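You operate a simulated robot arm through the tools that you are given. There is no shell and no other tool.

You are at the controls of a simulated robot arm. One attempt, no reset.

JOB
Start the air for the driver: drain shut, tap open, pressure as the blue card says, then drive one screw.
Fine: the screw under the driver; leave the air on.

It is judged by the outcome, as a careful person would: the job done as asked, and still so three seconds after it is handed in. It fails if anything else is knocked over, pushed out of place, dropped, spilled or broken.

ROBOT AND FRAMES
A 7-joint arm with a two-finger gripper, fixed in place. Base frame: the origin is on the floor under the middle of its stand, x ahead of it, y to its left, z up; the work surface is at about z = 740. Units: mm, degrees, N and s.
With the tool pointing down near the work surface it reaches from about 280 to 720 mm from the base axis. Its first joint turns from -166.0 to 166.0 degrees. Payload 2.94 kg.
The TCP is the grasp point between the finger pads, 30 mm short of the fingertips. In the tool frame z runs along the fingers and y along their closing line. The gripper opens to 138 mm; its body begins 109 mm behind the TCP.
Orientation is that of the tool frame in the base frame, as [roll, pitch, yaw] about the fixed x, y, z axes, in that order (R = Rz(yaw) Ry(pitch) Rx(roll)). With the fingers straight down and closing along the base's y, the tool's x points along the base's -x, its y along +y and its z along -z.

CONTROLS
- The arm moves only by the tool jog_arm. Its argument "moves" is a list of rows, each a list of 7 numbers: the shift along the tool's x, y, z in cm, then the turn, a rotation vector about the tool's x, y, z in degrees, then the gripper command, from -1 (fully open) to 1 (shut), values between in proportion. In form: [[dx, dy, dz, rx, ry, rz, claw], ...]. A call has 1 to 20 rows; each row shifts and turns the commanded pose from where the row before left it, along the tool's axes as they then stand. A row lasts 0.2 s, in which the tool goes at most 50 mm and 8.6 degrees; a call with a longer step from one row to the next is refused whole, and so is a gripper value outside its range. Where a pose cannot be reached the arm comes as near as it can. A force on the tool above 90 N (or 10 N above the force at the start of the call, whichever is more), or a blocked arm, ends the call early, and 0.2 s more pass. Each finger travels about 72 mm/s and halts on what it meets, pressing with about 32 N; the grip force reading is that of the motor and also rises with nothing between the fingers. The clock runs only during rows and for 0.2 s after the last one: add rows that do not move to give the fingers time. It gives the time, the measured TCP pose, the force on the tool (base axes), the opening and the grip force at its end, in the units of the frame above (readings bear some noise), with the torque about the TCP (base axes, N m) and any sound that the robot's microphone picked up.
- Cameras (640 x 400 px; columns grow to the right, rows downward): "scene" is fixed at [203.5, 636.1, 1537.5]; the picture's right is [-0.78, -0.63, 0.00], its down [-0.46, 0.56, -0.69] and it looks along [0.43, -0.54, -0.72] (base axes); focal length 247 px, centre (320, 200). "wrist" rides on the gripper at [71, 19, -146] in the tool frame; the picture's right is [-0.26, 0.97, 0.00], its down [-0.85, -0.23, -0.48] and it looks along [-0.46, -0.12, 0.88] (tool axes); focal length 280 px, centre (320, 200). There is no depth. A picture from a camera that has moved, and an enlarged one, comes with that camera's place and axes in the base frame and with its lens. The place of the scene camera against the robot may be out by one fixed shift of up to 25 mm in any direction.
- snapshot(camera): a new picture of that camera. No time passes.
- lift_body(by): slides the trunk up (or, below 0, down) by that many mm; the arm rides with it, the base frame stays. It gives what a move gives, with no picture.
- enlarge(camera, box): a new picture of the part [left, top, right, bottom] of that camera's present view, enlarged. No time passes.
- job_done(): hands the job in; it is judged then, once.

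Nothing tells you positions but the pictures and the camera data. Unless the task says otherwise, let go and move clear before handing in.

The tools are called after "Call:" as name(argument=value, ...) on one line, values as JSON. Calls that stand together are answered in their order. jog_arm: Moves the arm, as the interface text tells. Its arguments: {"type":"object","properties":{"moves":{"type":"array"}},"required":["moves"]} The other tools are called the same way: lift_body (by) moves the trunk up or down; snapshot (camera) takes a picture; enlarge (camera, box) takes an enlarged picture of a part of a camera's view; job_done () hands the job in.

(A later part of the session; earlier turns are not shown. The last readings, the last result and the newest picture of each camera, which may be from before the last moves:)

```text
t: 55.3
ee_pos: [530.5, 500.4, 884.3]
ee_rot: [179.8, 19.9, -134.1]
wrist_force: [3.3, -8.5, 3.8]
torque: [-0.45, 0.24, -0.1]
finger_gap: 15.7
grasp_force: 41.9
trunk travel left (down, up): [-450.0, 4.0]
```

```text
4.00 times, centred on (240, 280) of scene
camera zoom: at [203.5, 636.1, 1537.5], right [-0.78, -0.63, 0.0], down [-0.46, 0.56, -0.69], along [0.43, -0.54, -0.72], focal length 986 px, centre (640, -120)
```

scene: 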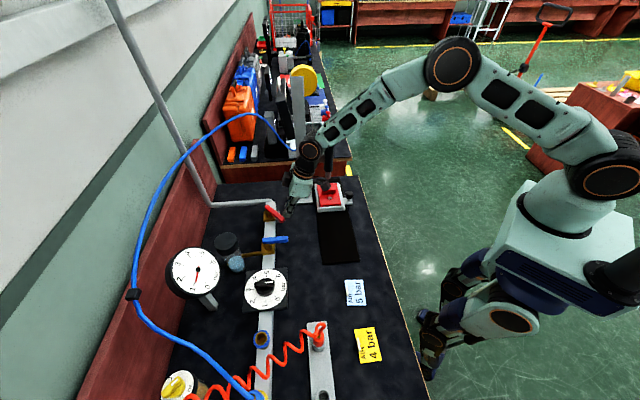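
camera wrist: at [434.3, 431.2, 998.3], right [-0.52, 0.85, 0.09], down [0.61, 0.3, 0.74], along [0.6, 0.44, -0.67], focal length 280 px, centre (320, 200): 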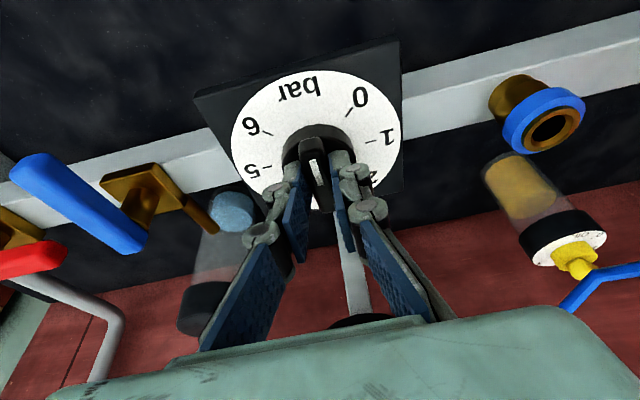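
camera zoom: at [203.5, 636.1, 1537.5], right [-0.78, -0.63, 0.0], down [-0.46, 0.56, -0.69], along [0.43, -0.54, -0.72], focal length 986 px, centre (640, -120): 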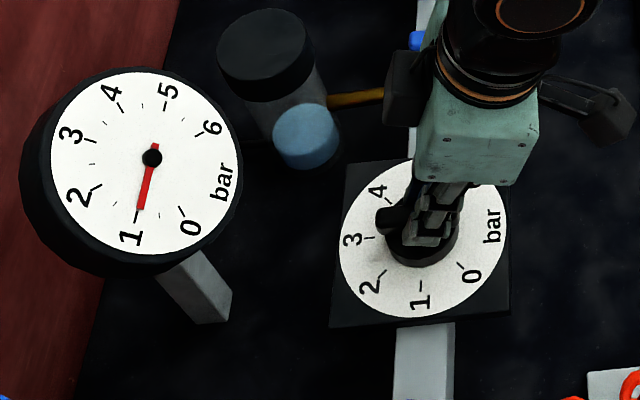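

The bar is held, at 15.7 mm wide. I'll turn the knob about 16° clockwise and read the gauge.

Call:
jog_arm(moves=[[0, 0.147, 0, 2.74, 0, 7.52, 1], [0, 0.147, 0, 2.74, 0, 7.52, 1], [0, 0, 0, 0, 0, 0, 1], [0, 0, 0, 0, 0, 0, 1]])

Call:
enlarge(camera="scene", box=[160, 230, 320, 330])

Call:
snapshot(camera="wrist")

```text
t: 56.3
ee_pos: [528.9, 503.9, 884.0]
ee_rot: [179.9, 19.9, -150.2]
wrist_force: [5.6, -9.6, 4.1]
torque: [-0.19, -0.29, -0.17]
finger_gap: 15.9
grasp_force: 41.6
trunk travel left (down, up): [-450.0, 4.0]
```

```text
4.00 times, centred on (240, 280) of scene
camera zoom: at [203.5, 636.1, 1537.5], right [-0.78, -0.63, 0.0], down [-0.46, 0.56, -0.69], along [0.43, -0.54, -0.72], focal length 986 px, centre (640, -120)
```

zoom: 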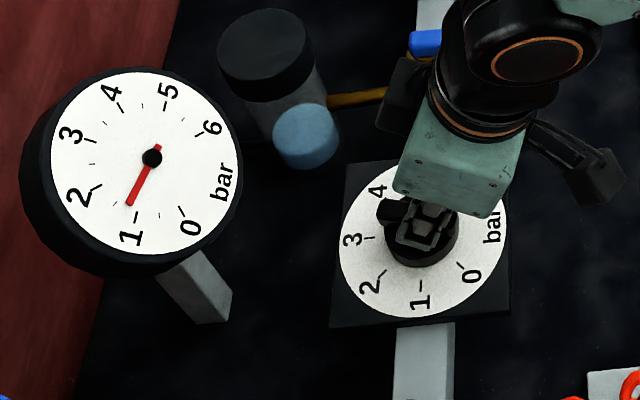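

```text
taken
camera wrist: at [416.8, 462.5, 998.3], right [-0.27, 0.96, 0.09], down [0.67, 0.12, 0.74], along [0.7, 0.26, -0.67], focal length 280 px, centre (320, 200)
```

wrist: 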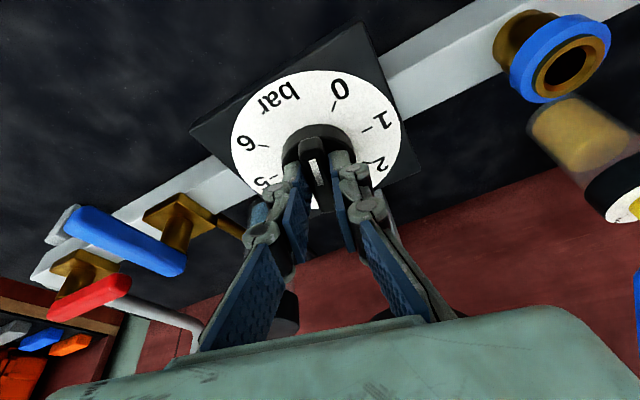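

Clockwise raises it: 16° gave about 0.4 bar, so I need roughly 180° in all. I'll carry on in steps while keeping inside my reach.

Call:
jog_arm(moves=[[0, 0.147, 0, 2.74, 0, 7.52, 1], [0, 0.147, 0, 2.74, 0, 7.52, 1], [0, 0.147, 0, 2.74, 0, 7.52, 1], [0, 0.147, 0, 2.74, 0, 7.52, 1], [0, 0, 0, 0, 0, 0, 1], [0, 0, 0, 0, 0, 0, 1]])

Call:
enlarge(camera="scene", box=[160, 230, 320, 330])

Call:
snapshot(camera="wrist")

```text
t: 57.7
ee_pos: [526.4, 509.2, 883.6]
ee_rot: [179.9, 19.9, 177.9]
wrist_force: [11.9, -5.9, 6.3]
torque: [-0.16, -0.18, -0.07]
finger_gap: 15.9
grasp_force: 41.8
trunk travel left (down, up): [-450.0, 4.0]
```

```text
4.00 times, centred on (240, 280) of scene
camera zoom: at [203.5, 636.1, 1537.5], right [-0.78, -0.63, 0.0], down [-0.46, 0.56, -0.69], along [0.43, -0.54, -0.72], focal length 986 px, centre (640, -120)
```

zoom: 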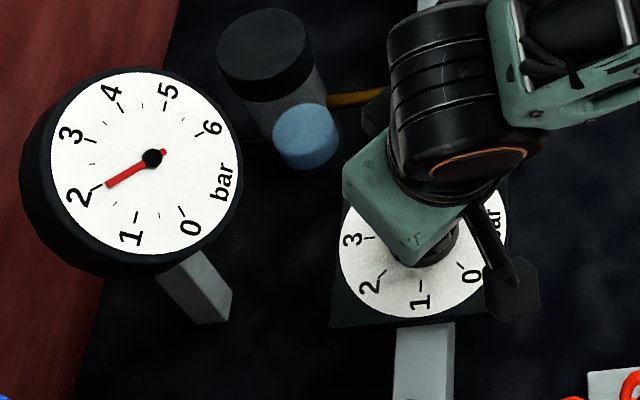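

```text
taken
camera wrist: at [410.0, 532.9, 998.3], right [0.28, 0.96, 0.09], down [0.63, -0.25, 0.74], along [0.73, -0.15, -0.67], focal length 280 px, centre (320, 200)
```

wrist: 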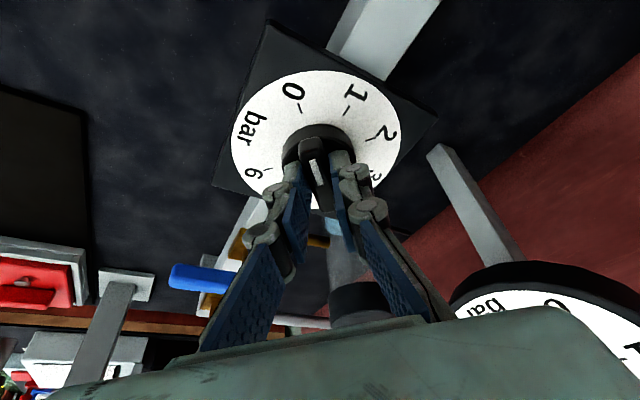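

Call:
jog_arm(moves=[[-0.1, 0.08, 0, 2.74, 0, 7.52, 1], [-0.1, 0.08, 0, 2.74, 0, 7.52, 1], [0, 0, 0, 0, 0, 0, 1], [0, 0, 0, 0, 0, 0, 1]])

Call:
enlarge(camera="scene", box=[160, 230, 320, 330])

```text
t: 58.7
ee_pos: [526.6, 512.5, 885.4]
ee_rot: [-180.0, 19.8, 161.9]
wrist_force: [4.2, -3.2, 7.6]
torque: [-0.23, -0.4, -0.04]
finger_gap: 15.7
grasp_force: 41.9
trunk travel left (down, up): [-450.0, 4.0]
```

```text
4.00 times, centred on (240, 280) of scene
camera zoom: at [203.5, 636.1, 1537.5], right [-0.78, -0.63, 0.0], down [-0.46, 0.56, -0.69], along [0.43, -0.54, -0.72], focal length 986 px, centre (640, -120)
```

zoom: 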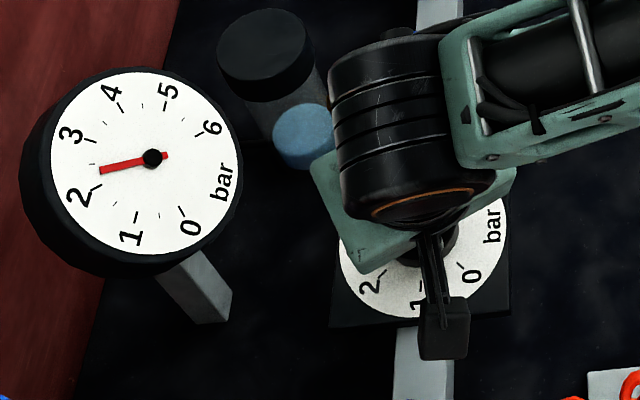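

The gauge is at about 2.4 bar after 64°, which is as far as this grip can go within reach. I'll release, rise, and turn the gripper back so I can push the bar through its middle stretch.

Call:
jog_arm(moves=[[0, 0, 0, 0, 0, 0, 0.35], [0, 0, 0, 0, 0, 0, 0.35], [0, 0, 0, 0, 0, 0, 0.35], [-0.85, 0, -2.3, 0, 0, 0, 0.35], [-0.85, 0, -2.3, 0, 0, 0, 0.35], [0, 0, 0, -2.74, 0, -7.52, 0.35], [0, 0, 0, -2.74, 0, -7.52, 0.35], [0, 0, 0, -2.74, 0, -7.52, 0.35], [0, 0, 0, -2.74, 0, -7.52, 0.35], [0, 0, 0, -2.74, 0, -7.52, 0.35], [0, 0, 0, -2.74, 0, -7.52, 0.35], [0, 0, 0, -2.74, 0, -7.52, 0.35], [0, 0, 0, -2.74, 0, -7.52, 0.35], [0, 0, 0, 0, 0, 0, 0.35]])

Call:
snapshot(camera="wrist")

Call:
enlarge(camera="scene", box=[160, 230, 320, 330])

```text
t: 61.7
ee_pos: [528.4, 512.2, 931.9]
ee_rot: [179.9, 19.9, -134.0]
wrist_force: [0.0, 0.4, 0.1]
torque: [0.02, 0.02, 0.01]
finger_gap: 45.0
grasp_force: 0.0
trunk travel left (down, up): [-450.0, 4.0]
```

```text
taken
camera wrist: at [432.5, 442.0, 1046.8], right [-0.52, 0.85, 0.09], down [0.61, 0.3, 0.74], along [0.6, 0.44, -0.67], focal length 280 px, centre (320, 200)
```

wrist: 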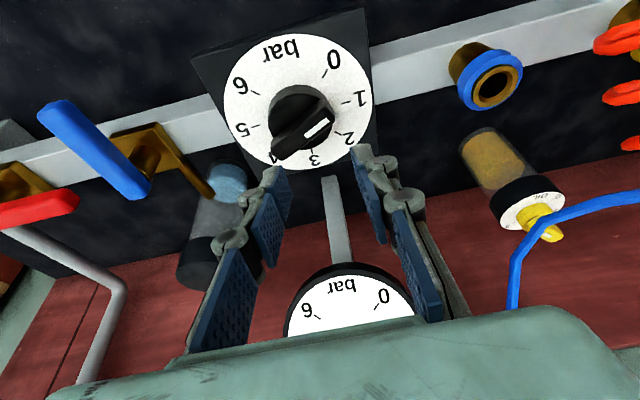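

```text
4.00 times, centred on (240, 280) of scene
camera zoom: at [203.5, 636.1, 1537.5], right [-0.78, -0.63, 0.0], down [-0.46, 0.56, -0.69], along [0.43, -0.54, -0.72], focal length 986 px, centre (640, -120)
```

zoom: 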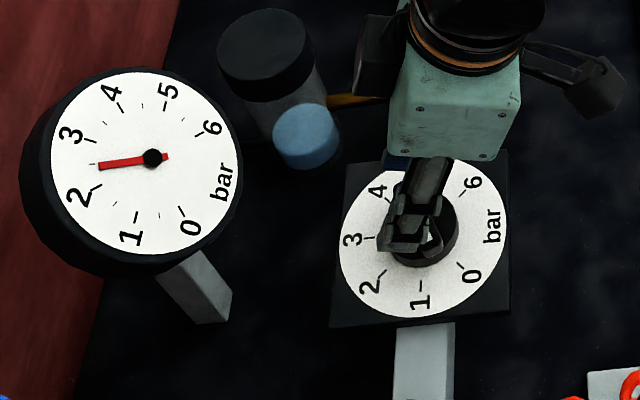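

The knob keeps its setting, about 2.5 bar with the bar nearly sideways. I'll close the fingers, drop in on the robot side of the marked end, and push that end away from the robot.

Call:
jog_arm(moves=[[2.1, 1.0, -0.77, 0, 0, 0, 1], [2.1, 1.05, -0.77, 0, 0, 0, 1], [0, 0, 0, 0, 0, 0, 1], [0.79, 0, 2.16, 0, 0, 0, 1], [0.79, 0, 2.16, 0, 0, 0, 1], [0, 0, 0, 0, 0, 0, 1]])

Call:
snapshot(camera="wrist")

Call:
enlarge(camera="scene", box=[160, 230, 320, 330])

```text
t: 63.1
ee_pos: [479.8, 495.3, 888.7]
ee_rot: [179.9, 19.9, -134.1]
wrist_force: [0.2, 0.2, -0.2]
torque: [-0.02, 0.0, 0.02]
finger_gap: 0.0
grasp_force: 29.0
trunk travel left (down, up): [-450.0, 4.0]
```

```text
taken
camera wrist: at [385.1, 425.6, 1001.3], right [-0.52, 0.85, 0.09], down [0.61, 0.3, 0.74], along [0.6, 0.44, -0.67], focal length 280 px, centre (320, 200)
```

wrist: 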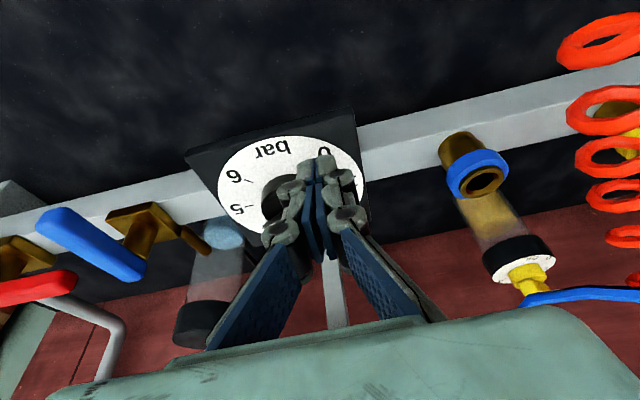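

```text
4.00 times, centred on (240, 280) of scene
camera zoom: at [203.5, 636.1, 1537.5], right [-0.78, -0.63, 0.0], down [-0.46, 0.56, -0.69], along [0.43, -0.54, -0.72], focal length 986 px, centre (640, -120)
```

zoom: 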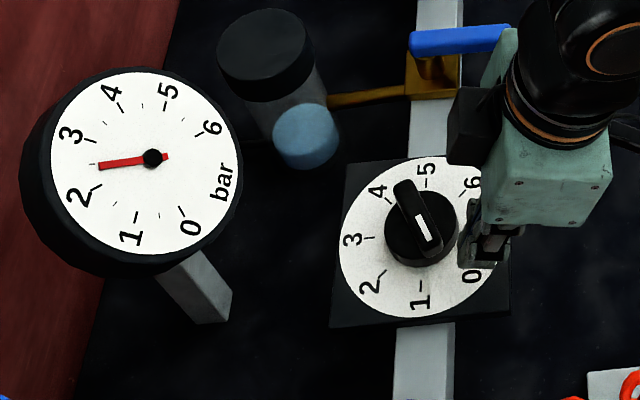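

The fist is lined up with the knob's marked end. I'll push outward in small steps and watch the gauge.

Call:
jog_arm(moves=[[-0.56, 0, 0.2, 0, 0, 0, 1], [-0.56, 0, 0.2, 0, 0, 0, 1], [-0.47, 0, 0.17, 0, 0, 0, 1], [-0.47, 0, 0.17, 0, 0, 0, 1], [0, 0, 0, 0, 0, 0, 1]])

Call:
enlarge(camera="scene", box=[160, 230, 320, 330])

```text
t: 64.3
ee_pos: [497.0, 510.1, 889.0]
ee_rot: [179.8, 19.9, -134.1]
wrist_force: [-2.4, -0.9, 0.6]
torque: [-0.01, 0.1, 0.05]
finger_gap: 0.1
grasp_force: 28.0
trunk travel left (down, up): [-450.0, 4.0]
```

```text
4.00 times, centred on (240, 280) of scene
camera zoom: at [203.5, 636.1, 1537.5], right [-0.78, -0.63, 0.0], down [-0.46, 0.56, -0.69], along [0.43, -0.54, -0.72], focal length 986 px, centre (640, -120)
```

zoom: 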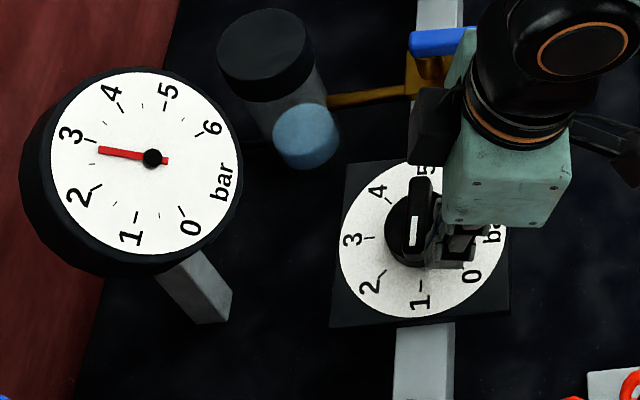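

It works gently, at under 3 N: the gauge is at about 2.8. I'll push on.

Call:
jog_arm(moves=[[-0.4, 0, 0.15, 0, 0, 0, 1], [-0.4, 0, 0.15, 0, 0, 0, 1], [-0.4, 0, 0.15, 0, 0, 0, 1], [0, 0, 0, 0, 0, 0, 1]])

Call:
enlarge(camera="scene", box=[160, 230, 320, 330])

```text
t: 65.3
ee_pos: [507.7, 521.2, 888.2]
ee_rot: [179.9, 20.0, -134.0]
wrist_force: [-0.2, -0.4, -0.3]
torque: [0.02, 0.0, -0.01]
finger_gap: 0.1
grasp_force: 28.1
trunk travel left (down, up): [-450.0, 4.0]
```

```text
4.00 times, centred on (240, 280) of scene
camera zoom: at [203.5, 636.1, 1537.5], right [-0.78, -0.63, 0.0], down [-0.46, 0.56, -0.69], along [0.43, -0.54, -0.72], focal length 986 px, centre (640, -120)
```

zoom: 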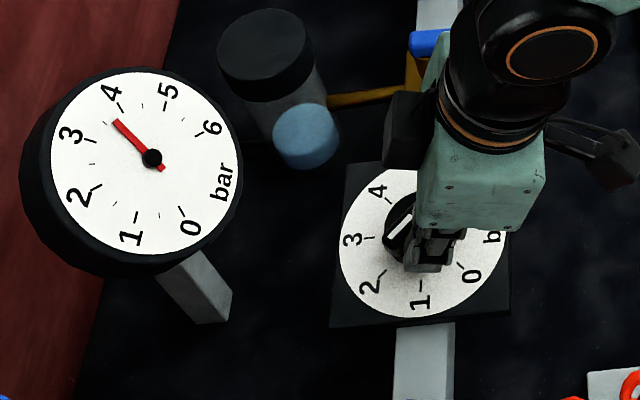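

The gauge is at about 3.7 bar, with about 1.3 to go. I'll back off, rise, and look at the bar before gripping it for the final adjustment.

Call:
jog_arm(moves=[[1.5, 0, -0.5, 0, 0, 0, 1], [0.5, 0, -2.5, 0, 0, 0, 1], [0, 0, -2.5, 0, 0, 0, 0.35], [0, 0, 0, 0, 0, 0, 0.35], [0, 0, 0, 0, 0, 0, 0.35]])

Call:
snapshot(camera="wrist")

Call:
enlarge(camera="scene", box=[160, 230, 320, 330])

```text
t: 66.5
ee_pos: [479.7, 491.2, 931.8]
ee_rot: [179.8, 19.9, -134.0]
wrist_force: [0.3, -0.6, -0.2]
torque: [-0.02, 0.01, 0.02]
finger_gap: 45.0
grasp_force: 0.0
trunk travel left (down, up): [-450.0, 4.0]
```

```text
taken
camera wrist: at [384.5, 422.1, 1045.0], right [-0.52, 0.85, 0.09], down [0.61, 0.3, 0.74], along [0.6, 0.44, -0.67], focal length 280 px, centre (320, 200)
```

wrist: 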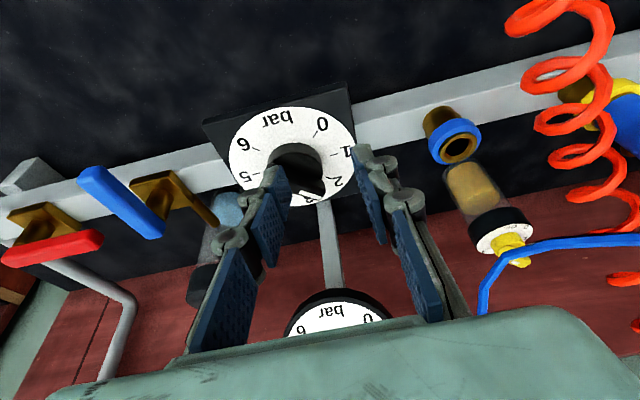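

```text
4.00 times, centred on (240, 280) of scene
camera zoom: at [203.5, 636.1, 1537.5], right [-0.78, -0.63, 0.0], down [-0.46, 0.56, -0.69], along [0.43, -0.54, -0.72], focal length 986 px, centre (640, -120)
```

zoom: 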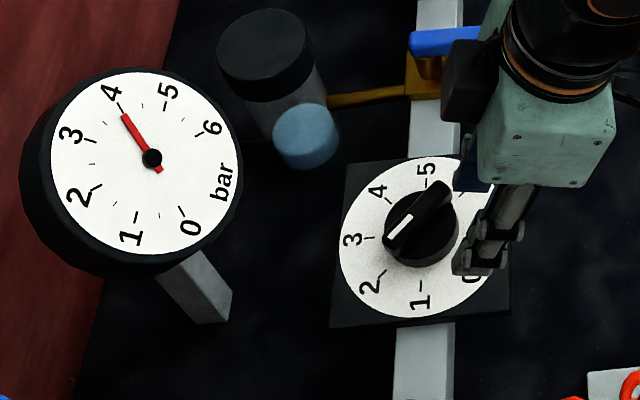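

The gauge has settled at about 4.0 bar with the bar lying along base y. I'll turn the gripper to match, moving over the knob at a safe height.

Call:
jog_arm(moves=[[0, 0, 0, -2.51, 0, -6.89, 0.35], [0, 0, 0, -2.51, 0, -6.89, 0.35], [0, 0, 0, -2.51, 0, -6.89, 0.35], [0, 0, 0, -2.51, 0, -6.89, 0.35], [0, 0, 0, -2.51, 0, -6.89, 0.35], [0, 0, 0, -2.51, 0, -6.89, 0.35], [-0.37, -2.84, 0.13, 0, 0, 0, 0.35], [-0.37, -2.84, 0.13, 0, 0, 0, 0.35], [0, 0, 0, 0, 0, 0, 0.35]])

Call:
snapshot(camera="wrist")

Call:
enlarge(camera="scene", box=[160, 230, 320, 330])

```text
t: 68.5
ee_pos: [537.1, 498.8, 931.8]
ee_rot: [179.8, 20.0, -90.1]
wrist_force: [0.3, 0.4, -0.1]
torque: [0.01, 0.02, 0.0]
finger_gap: 45.3
grasp_force: 0.0
trunk travel left (down, up): [-450.0, 4.0]
```

```text
taken
camera wrist: at [516.7, 382.6, 1045.7], right [-0.96, 0.25, 0.09], down [0.23, 0.63, 0.74], along [0.12, 0.73, -0.67], focal length 280 px, centre (320, 200)
```

wrist: 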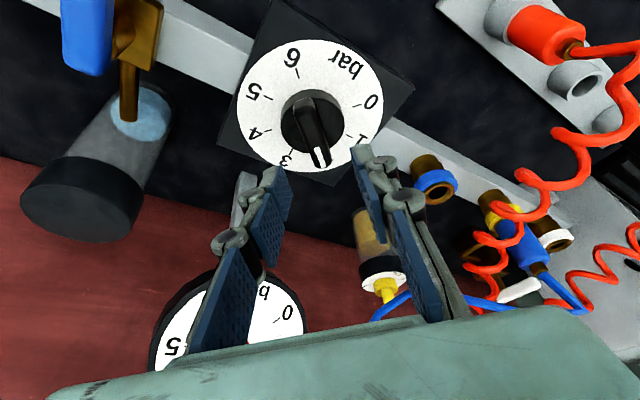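

```text
4.00 times, centred on (240, 280) of scene
camera zoom: at [203.5, 636.1, 1537.5], right [-0.78, -0.63, 0.0], down [-0.46, 0.56, -0.69], along [0.43, -0.54, -0.72], focal length 986 px, centre (640, -120)
```

zoom: 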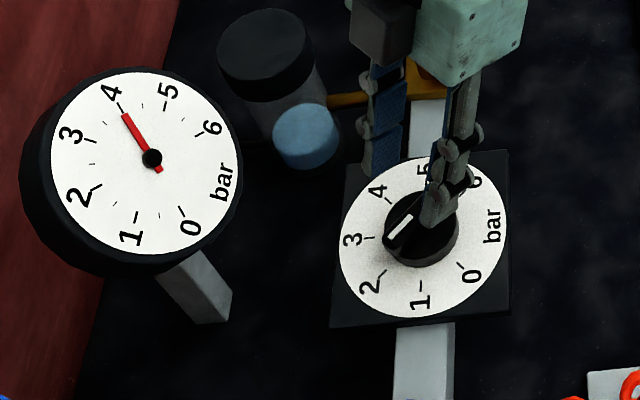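

The bar is centred between the fingers. I'll go down, grip it, and turn 36° clockwise.

Call:
jog_arm(moves=[[0.8, 0, 2.2, 0, 0, 0, 0.35], [0.78, 0, 2.15, 0, 0, 0, 0.35], [0, 0, 0, 0, 0, 0, 0.6], [0, 0, 0, 0, 0, 0, 1], [0, 0, 0, 0, 0, 0, 1]])

Call:
snapshot(camera="wrist")

Call:
enlarge(camera="scene", box=[160, 230, 320, 330])

```text
t: 69.7
ee_pos: [538.1, 499.3, 884.4]
ee_rot: [179.8, 20.0, -90.2]
wrist_force: [4.1, 0.6, -1.2]
torque: [0.03, -0.11, -0.04]
finger_gap: 15.9
grasp_force: 41.6
trunk travel left (down, up): [-450.0, 4.0]
```

```text
taken
camera wrist: at [517.2, 383.4, 998.2], right [-0.96, 0.25, 0.09], down [0.23, 0.63, 0.74], along [0.12, 0.73, -0.67], focal length 280 px, centre (320, 200)
```

wrist: 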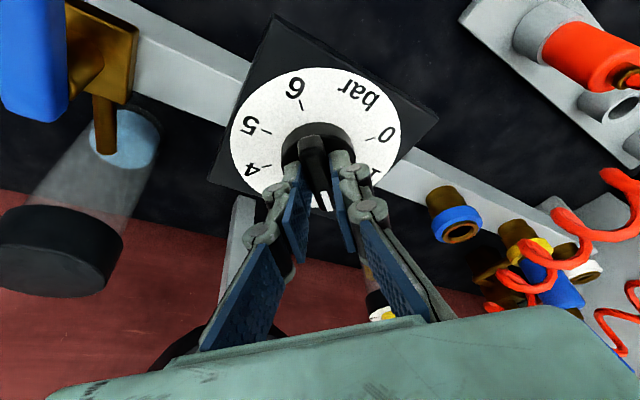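

```text
4.00 times, centred on (240, 280) of scene
camera zoom: at [203.5, 636.1, 1537.5], right [-0.78, -0.63, 0.0], down [-0.46, 0.56, -0.69], along [0.43, -0.54, -0.72], focal length 986 px, centre (640, -120)
```

zoom: 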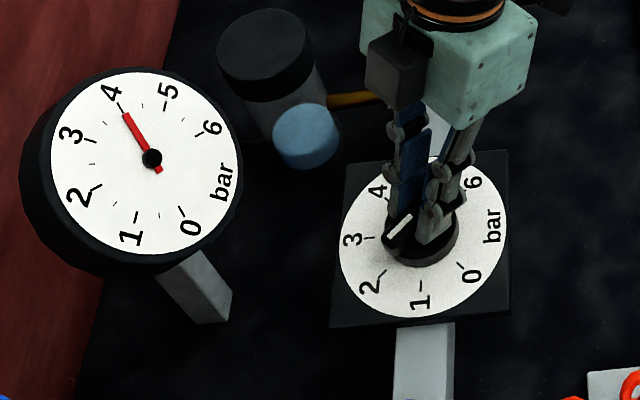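

Call:
jog_arm(moves=[[0, 0.14, 0, 2.74, 0, 7.52, 1], [0, 0.14, 0, 2.74, 0, 7.52, 1], [0, 0.14, 0, 2.74, 0, 7.52, 1], [0, 0.14, 0, 2.74, 0, 7.52, 1], [0, 0, 0, 0, 0, 0, 1], [0, 0, 0, 0, 0, 0, 1], [0, 0, 0, 0, 0, 0, 1]])

Call:
enlarge(camera="scene", box=[165, 240, 225, 300])

```text
t: 71.3
ee_pos: [533.4, 500.4, 884.2]
ee_rot: [179.8, 20.0, -122.2]
wrist_force: [10.5, 0.1, -6.3]
torque: [0.43, -0.58, -0.09]
finger_gap: 15.6
grasp_force: 41.6
trunk travel left (down, up): [-450.0, 4.0]
```

```text
6.67 times, centred on (195, 270) of scene
camera zoom: at [203.5, 636.1, 1537.5], right [-0.78, -0.63, 0.0], down [-0.46, 0.56, -0.69], along [0.43, -0.54, -0.72], focal length 1644 px, centre (1153, -267)
```

zoom: 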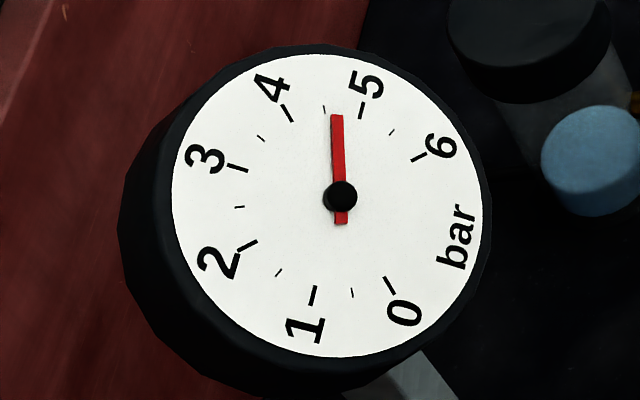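

The gauge reads about 4.65, so another 15–16° should bring it to 5.

Call:
jog_arm(moves=[[0, 0.1, 0, 2.67, 0, 7.33, 1], [0, 0.1, 0, 2.67, 0, 7.33, 1], [0, 0, 0, 0, 0, 0, 1], [0, 0, 0, 0, 0, 0, 1], [0, 0, 0, 0, 0, 0, 1], [0, 0, 0, 0, 0, 0, 1]])

Call:
enlarge(camera="scene", box=[165, 240, 225, 300])

```text
t: 72.7
ee_pos: [530.6, 503.5, 884.5]
ee_rot: [179.9, 19.8, -137.7]
wrist_force: [11.0, 1.5, -2.5]
torque: [-0.06, -0.16, -0.07]
finger_gap: 15.9
grasp_force: 41.9
trunk travel left (down, up): [-450.0, 4.0]
```

```text
6.67 times, centred on (195, 270) of scene
camera zoom: at [203.5, 636.1, 1537.5], right [-0.78, -0.63, 0.0], down [-0.46, 0.56, -0.69], along [0.43, -0.54, -0.72], focal length 1644 px, centre (1153, -267)
```

zoom: 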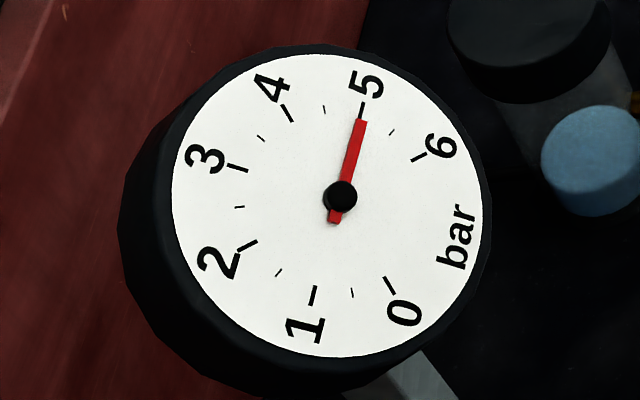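

The gauge is on 5. I'll hold a moment, then release the knob and check that it stays there.

Call:
jog_arm(moves=[[0, 0, 0, 0, 0, 0, 1], [0, 0, 0, 0, 0, 0, 0.35], [0, 0, 0, 0, 0, 0, 0.35], [0, 0, 0, 0, 0, 0, 0.35], [0, 0, 0, 0, 0, 0, 0.35]])

Call:
enlarge(camera="scene", box=[180, 245, 210, 290])

Call:
snapshot(camera="wrist")

```text
t: 73.9
ee_pos: [529.8, 502.3, 887.1]
ee_rot: [179.9, 20.0, -137.7]
wrist_force: [-1.2, 0.5, -0.4]
torque: [0.02, 0.0, 0.03]
finger_gap: 45.1
grasp_force: 0.0
trunk travel left (down, up): [-450.0, 4.0]
```

```text
8.89 times, centred on (195, 268) of scene
camera zoom: at [203.5, 636.1, 1537.5], right [-0.78, -0.63, 0.0], down [-0.46, 0.56, -0.69], along [0.43, -0.54, -0.72], focal length 2192 px, centre (1431, -400)
```

zoom: 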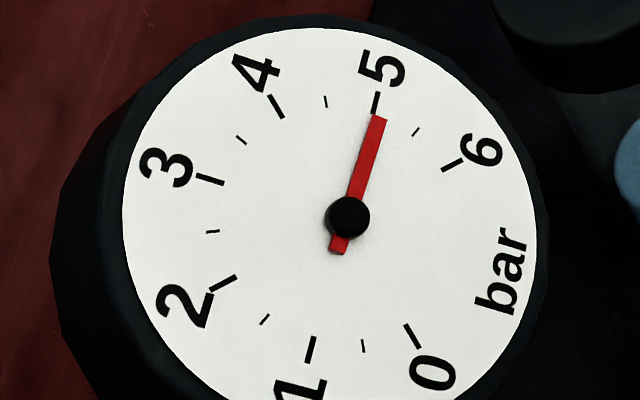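

```text
taken
camera wrist: at [429.8, 438.4, 999.5], right [-0.47, 0.88, 0.09], down [0.63, 0.26, 0.74], along [0.62, 0.4, -0.67], focal length 280 px, centre (320, 200)
```

wrist: 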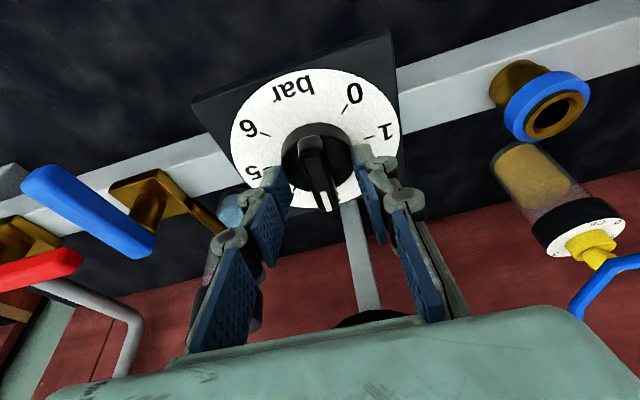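

After release it reads a touch over 5, perhaps 5.05. I'll wait a moment to see the settled value.

Call:
jog_arm(moves=[[0, 0, 0, 0, 0, 0, 0.35], [0, 0, 0, 0, 0, 0, 0.35], [0, 0, 0, 0, 0, 0, 0.35], [0, 0, 0, 0, 0, 0, 0.35], [0, 0, 0, 0, 0, 0, 0.35]])

Call:
enlarge(camera="scene", box=[180, 245, 210, 290])

Call:
enlarge(camera="scene", box=[192, 250, 206, 262])

```text
t: 75.1
ee_pos: [528.8, 502.8, 885.5]
ee_rot: [179.9, 19.9, -137.7]
wrist_force: [-0.5, 0.2, 0.7]
torque: [-0.01, -0.01, -0.03]
finger_gap: 45.0
grasp_force: 0.1
trunk travel left (down, up): [-450.0, 4.0]
```

```text
8.89 times, centred on (195, 268) of scene
camera zoom: at [203.5, 636.1, 1537.5], right [-0.78, -0.63, 0.0], down [-0.46, 0.56, -0.69], along [0.43, -0.54, -0.72], focal length 2192 px, centre (1431, -400)
```

zoom: 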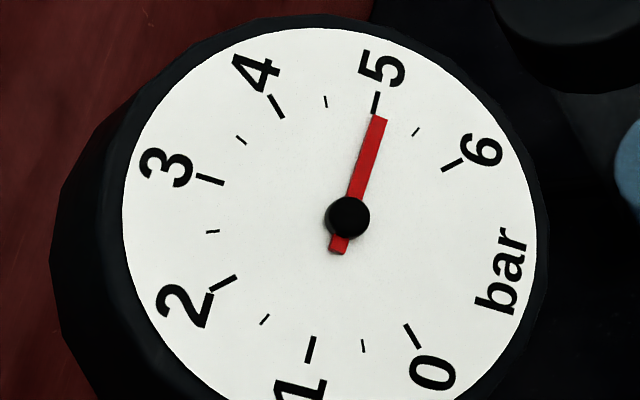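

```text
16.00 times, centred on (199, 256) of scene
camera zoom: at [203.5, 636.1, 1537.5], right [-0.78, -0.63, 0.0], down [-0.46, 0.56, -0.69], along [0.43, -0.54, -0.72], focal length 3946 px, centre (2256, -696)
```

zoom: 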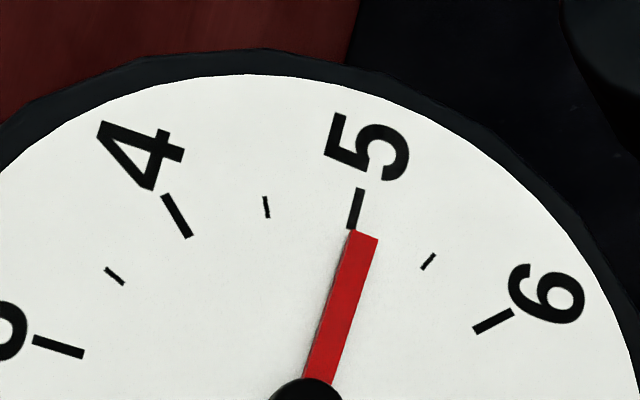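

It has settled at about 5.08, so I'll trim it: grip again, turn back about 3.5°, and release.

Call:
jog_arm(moves=[[0, 0, 0, 0, 0, 0, 0.7], [0, 0, 0, 0, 0, 0, 1], [0, 0, 0, 0, 0, 0, 1], [0, -0.06, 0, -1.2, 0, -3.3, 1], [0, 0, 0, 0, 0, 0, 1], [0, 0, 0, 0, 0, 0, 1], [0, 0, 0, 0, 0, 0, 1], [0, 0, 0, 0, 0, 0, 1], [0, 0, 0, 0, 0, 0, 1]])

Call:
enlarge(camera="scene", box=[192, 250, 206, 262])

```text
t: 77.1
ee_pos: [530.3, 501.7, 886.3]
ee_rot: [179.9, 19.9, -134.3]
wrist_force: [1.4, -3.1, 2.1]
torque: [-0.35, 0.21, -0.04]
finger_gap: 15.7
grasp_force: 41.8
trunk travel left (down, up): [-450.0, 4.0]
```

```text
16.00 times, centred on (199, 256) of scene
camera zoom: at [203.5, 636.1, 1537.5], right [-0.78, -0.63, 0.0], down [-0.46, 0.56, -0.69], along [0.43, -0.54, -0.72], focal length 3946 px, centre (2256, -696)
```

zoom: 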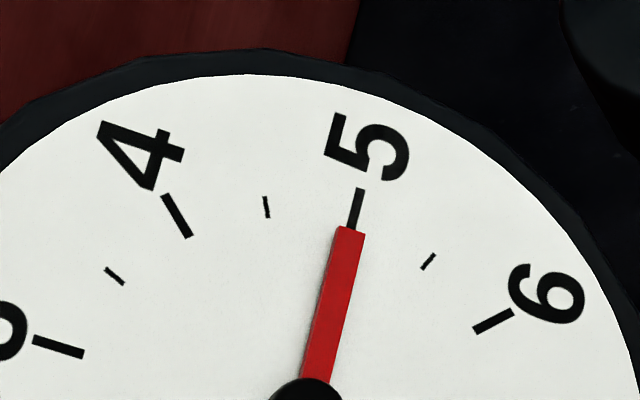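

It is dead on 5. I'll release gently, rise clear and check again.

Call:
jog_arm(moves=[[0, 0, 0, 0, 0, 0, 0.35], [0, 0, 0, 0, 0, 0, 0.35], [0, 0, 0, 0, 0, 0, 0.35], [-0.85, 0, -2.35, 0, 0, 0, 0.35], [-0.85, 0, -2.35, 0, 0, 0, 0.35], [-0.85, 0, -2.35, 0, 0, 0, 0.35], [0, 0, 0, 0, 0, 0, 0.35]])

Call:
enlarge(camera="scene", box=[192, 250, 206, 262])

Call:
snapshot(camera="scene")

Call:
snapshot(camera="wrist")

```text
t: 78.7
ee_pos: [529.3, 500.9, 961.3]
ee_rot: [179.9, 19.9, -134.1]
wrist_force: [0.2, -0.4, 0.6]
torque: [-0.03, 0.0, 0.01]
finger_gap: 44.9
grasp_force: 0.0
trunk travel left (down, up): [-450.0, 4.0]
```

```text
16.00 times, centred on (199, 256) of scene
camera zoom: at [203.5, 636.1, 1537.5], right [-0.78, -0.63, 0.0], down [-0.46, 0.56, -0.69], along [0.43, -0.54, -0.72], focal length 3946 px, centre (2256, -696)
```

zoom: 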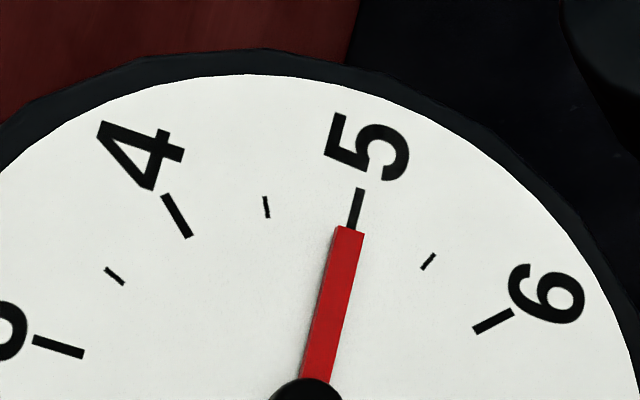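

```text
taken
```

scene: 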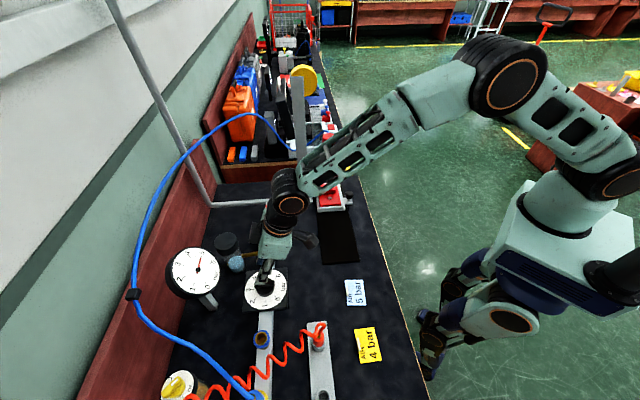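

```text
taken
camera wrist: at [433.3, 431.8, 1075.4], right [-0.52, 0.85, 0.09], down [0.61, 0.29, 0.74], along [0.6, 0.44, -0.67], focal length 280 px, centre (320, 200)
```

wrist: 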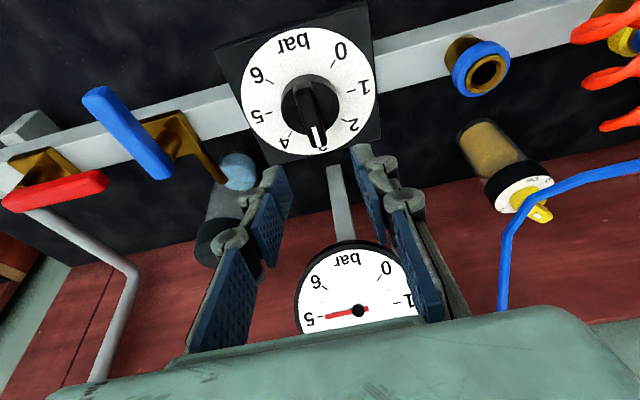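

The gauge holds exactly at 5 bar, the tap is open, the drain shut and nothing is leaking. Now for the driver: I'll rise, draw back and set the tool vertical before approaching it from above.

Call:
jog_arm(moves=[[1.5, 0, -4.6, 0, 0, 0, 0.35], [1.5, 0, -4.6, 0, 0, 0, 0.35], [1.5, 0, -4.6, 0, 0, 0, 0.35], [1.5, 0, -4.6, 0, 0, 0, 0.35], [1.5, 0, -4.6, 0, 0, 0, 0.35], [0, 0, 0, 0, 8, 0, 0.35], [0, 0, 0, 0, 8, 0, 0.35], [0, 0, 0, 0, 4, 0, 0.35], [0, 0, 0, 0, 0, 0, 0.35]])

```text
t: 80.7
ee_pos: [427.4, 394.8, 1151.8]
ee_rot: [179.9, -0.1, -134.1]
wrist_force: [0.4, -0.8, -0.1]
torque: [-0.01, 0.01, 0.03]
finger_gap: 45.2
grasp_force: 0.0
trunk travel left (down, up): [-450.0, 4.0]
```

Call:
jog_arm(moves=[[2.0, -4.0, 0, 0, 0, 0, 0.35], [2.0, -4.0, 0, 0, 0, 0, 0.35], [2.0, -4.0, 0, 0, 0, 0, 0.35], [2.0, -4.0, 0, 0, 0, 0, 0.35], [2.0, -4.0, 0, 0, 0, 0, 0.35], [2.0, -4.0, 0, 0, 0, 0, 0.35], [2.0, -4.0, 0, 0, 0, 0, 0.35], [2.0, -4.0, 0, 0, 0, 0, 0.35], [2.0, -3.5, 0, 0, 0, 0, 0.35], [2.0, -3.5, 0, 0, 0, 0, 0.35], [0, 0, 0, 0, 0, 0, 0.35]])

Call:
snapshot(camera="wrist")

Call:
snapshot(camera="scene")

```text
t: 83.1
ee_pos: [567.4, -21.5, 1151.9]
ee_rot: [179.8, -0.1, -134.1]
wrist_force: [0.1, -1.0, -0.1]
torque: [0.01, -0.03, 0.0]
finger_gap: 45.0
grasp_force: 0.0
trunk travel left (down, up): [-450.0, 4.0]
```

```text
taken
camera wrist: at [504.3, -57.9, 1297.5], right [-0.51, 0.86, 0.0], down [0.76, 0.45, 0.47], along [0.41, 0.24, -0.88], focal length 280 px, centre (320, 200)
```

wrist: 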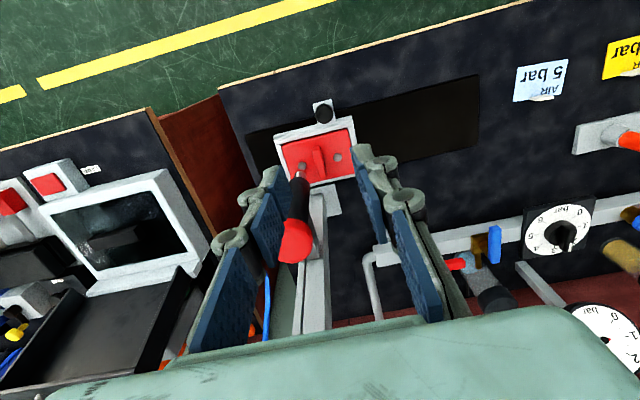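

```text
taken
```

scene: 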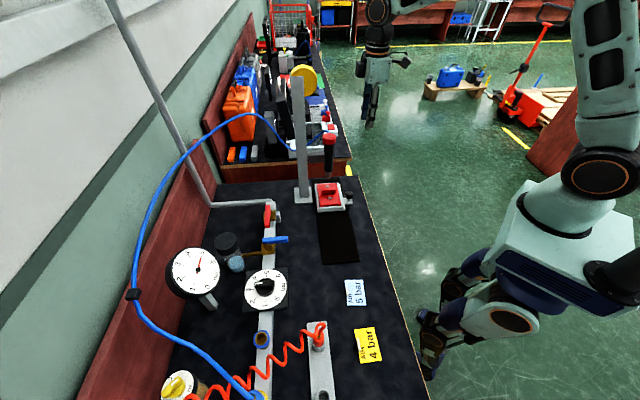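

Call:
enlarge(camera="wrist", box=[250, 90, 380, 290])

Call:
enlarge(camera="wrist", box=[260, 90, 370, 190])

Call:
enlarge(camera="scene", box=[285, 110, 375, 220])

Call:
enlarge(camera="scene", box=[300, 120, 360, 170])

```text
2.00 times, centred on (315, 190) of wrist
camera zoom: at [504.3, -57.9, 1297.5], right [-0.51, 0.86, 0.0], down [0.76, 0.45, 0.47], along [0.41, 0.24, -0.88], focal length 561 px, centre (330, 220)
```

zoom: 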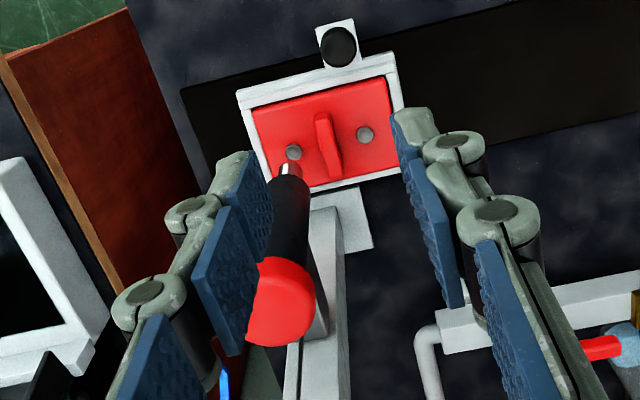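

```text
4.00 times, centred on (315, 140) of wrist
camera zoom: at [504.3, -57.9, 1297.5], right [-0.51, 0.86, 0.0], down [0.76, 0.45, 0.47], along [0.41, 0.24, -0.88], focal length 1122 px, centre (340, 440)
```

zoom: 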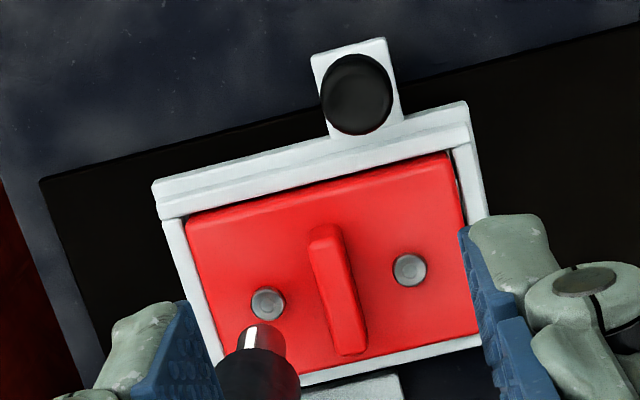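

```text
3.64 times, centred on (330, 165) of scene
camera zoom: at [203.5, 636.1, 1537.5], right [-0.78, -0.63, 0.0], down [-0.46, 0.56, -0.69], along [0.43, -0.54, -0.72], focal length 897 px, centre (284, 327)
```

zoom: 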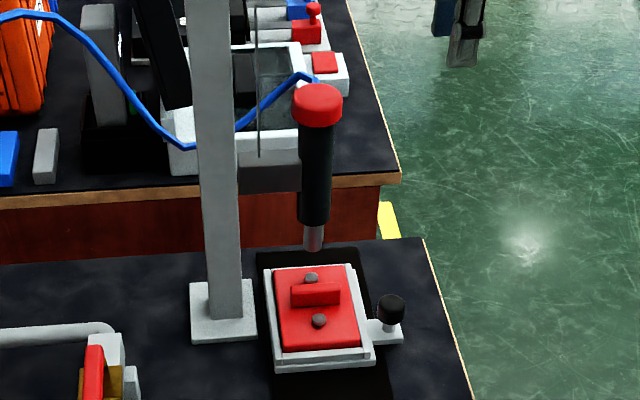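

```text
8.00 times, centred on (330, 145) of scene
camera zoom: at [203.5, 636.1, 1537.5], right [-0.78, -0.63, 0.0], down [-0.46, 0.56, -0.69], along [0.43, -0.54, -0.72], focal length 1973 px, centre (240, 640)
```

zoom: 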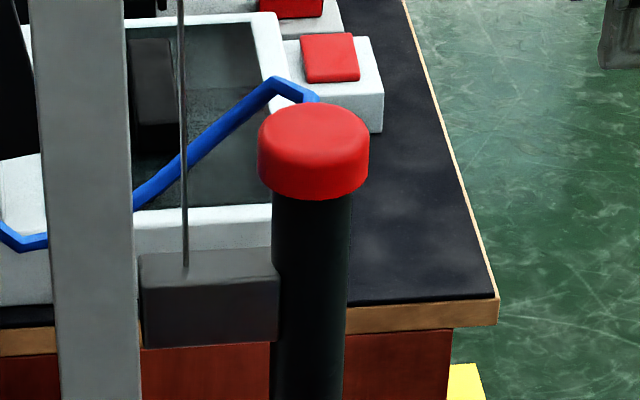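

The driver rides on a carriage on the post, balanced by a wire, with a red push cap whose top is near z 1042. Its axis, about (693, 16), stands right over one screw, with the bit about 30 mm above it. I'll close the fingers, tilt so the hand stays clear of the wire, and move over the cap.

Call:
jog_arm(moves=[[0, 0, 0, 0, -8, 0, 1], [0, 0, 0, 0, -8, 0, 1], [0, 0, 0, 0, -4, 0, 1], [0, 0, 0, 0, 0, 0, 1], [-3.2, -2.07, 2.0, 0, 0, 0, 1], [-3.2, -2.07, 2.0, 0, 0, 0, 1], [0, 0, 0, 0, 0, 0, 1]])

Call:
snapshot(camera="wrist")

Call:
enlarge(camera="scene", box=[270, 60, 400, 220])

```text
t: 84.7
ee_pos: [646.6, 8.2, 1134.6]
ee_rot: [179.9, 19.9, -134.1]
wrist_force: [0.2, 0.0, -0.2]
torque: [-0.05, 0.03, -0.02]
finger_gap: 0.1
grasp_force: 27.6
trunk travel left (down, up): [-450.0, 4.0]
```

```text
taken
camera wrist: at [552.3, -62.8, 1248.5], right [-0.52, 0.85, 0.09], down [0.61, 0.29, 0.74], along [0.6, 0.44, -0.67], focal length 280 px, centre (320, 200)
```

wrist: 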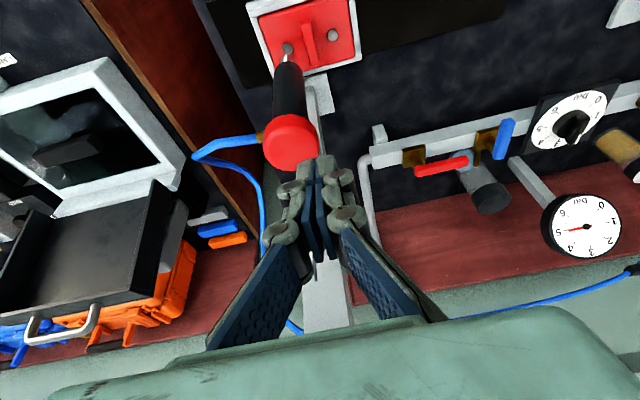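

```text
2.50 times, centred on (335, 140) of scene
camera zoom: at [203.5, 636.1, 1537.5], right [-0.78, -0.63, 0.0], down [-0.46, 0.56, -0.69], along [0.43, -0.54, -0.72], focal length 617 px, centre (282, 350)
```

zoom: 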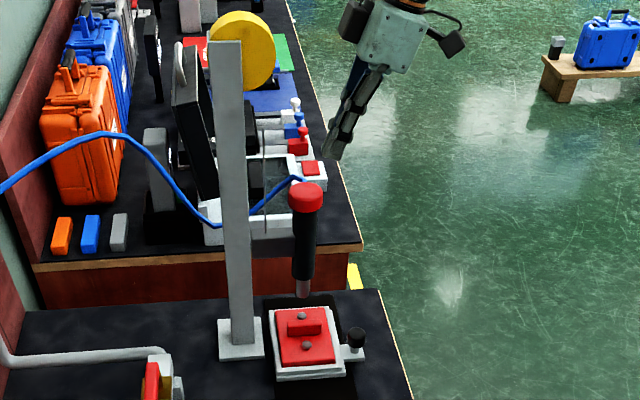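

Call:
enlarge(camera="wrist", box=[230, 20, 370, 200])

Call:
enlarge(camera="wrist", box=[250, 90, 340, 190])

```text
2.22 times, centred on (300, 110) of wrist
camera zoom: at [552.3, -62.8, 1248.5], right [-0.52, 0.85, 0.09], down [0.61, 0.29, 0.74], along [0.6, 0.44, -0.67], focal length 623 px, centre (364, 400)
```

zoom: 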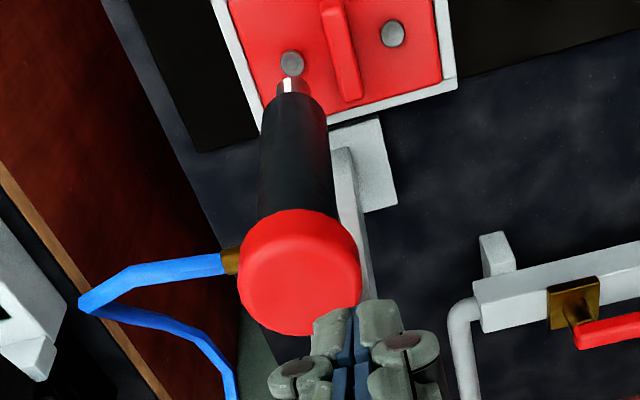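

```text
4.00 times, centred on (295, 140) of wrist
camera zoom: at [552.3, -62.8, 1248.5], right [-0.52, 0.85, 0.09], down [0.61, 0.29, 0.74], along [0.6, 0.44, -0.67], focal length 1122 px, centre (420, 440)
```

zoom: 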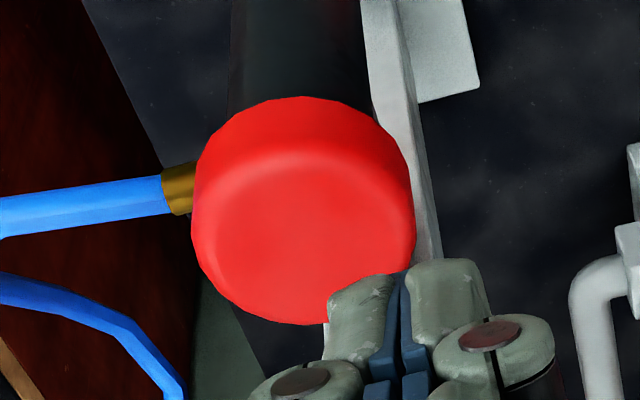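

The cap's centre is confirmed at about (693, 14.5), with its hose fitting on the far side, clear of my fingers. I'll line up the fingertips just above the cap.

Call:
jog_arm(moves=[[-0.77, -1.43, 2.9, 0, 0, 0, 1], [-0.77, -1.43, 2.8, 0, 0, 0, 1], [0, 0, 0, 0, 0, 0, 1]])

Call:
snapshot(camera="wrist")

Call:
enlarge(camera="scene", box=[285, 90, 375, 220])

```text
t: 85.5
ee_pos: [691.1, 11.3, 1088.0]
ee_rot: [179.9, 19.8, -134.2]
wrist_force: [0.1, -0.4, 0.0]
torque: [0.0, -0.04, 0.02]
finger_gap: 0.1
grasp_force: 28.3
trunk travel left (down, up): [-450.0, 4.0]
```

```text
taken
camera wrist: at [595.8, -59.3, 1201.2], right [-0.52, 0.85, 0.09], down [0.61, 0.3, 0.74], along [0.6, 0.44, -0.67], focal length 280 px, centre (320, 200)
```

wrist: 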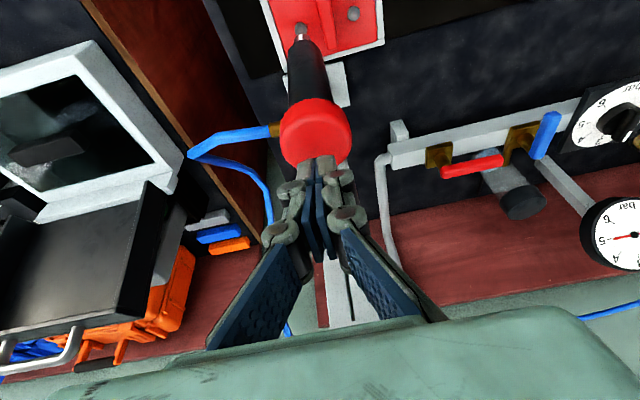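

```text
3.08 times, centred on (330, 155) of scene
camera zoom: at [203.5, 636.1, 1537.5], right [-0.78, -0.63, 0.0], down [-0.46, 0.56, -0.69], along [0.43, -0.54, -0.72], focal length 759 px, centre (289, 338)
```

zoom: 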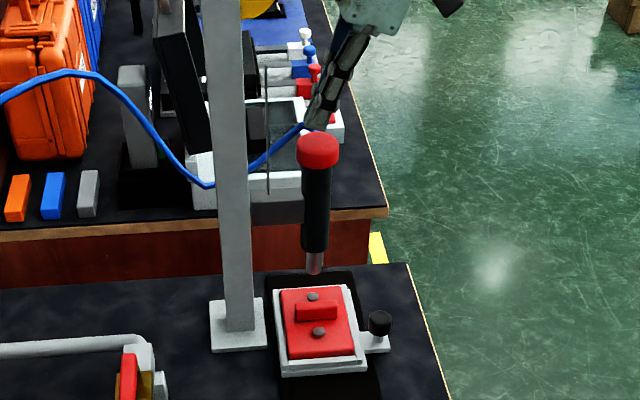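

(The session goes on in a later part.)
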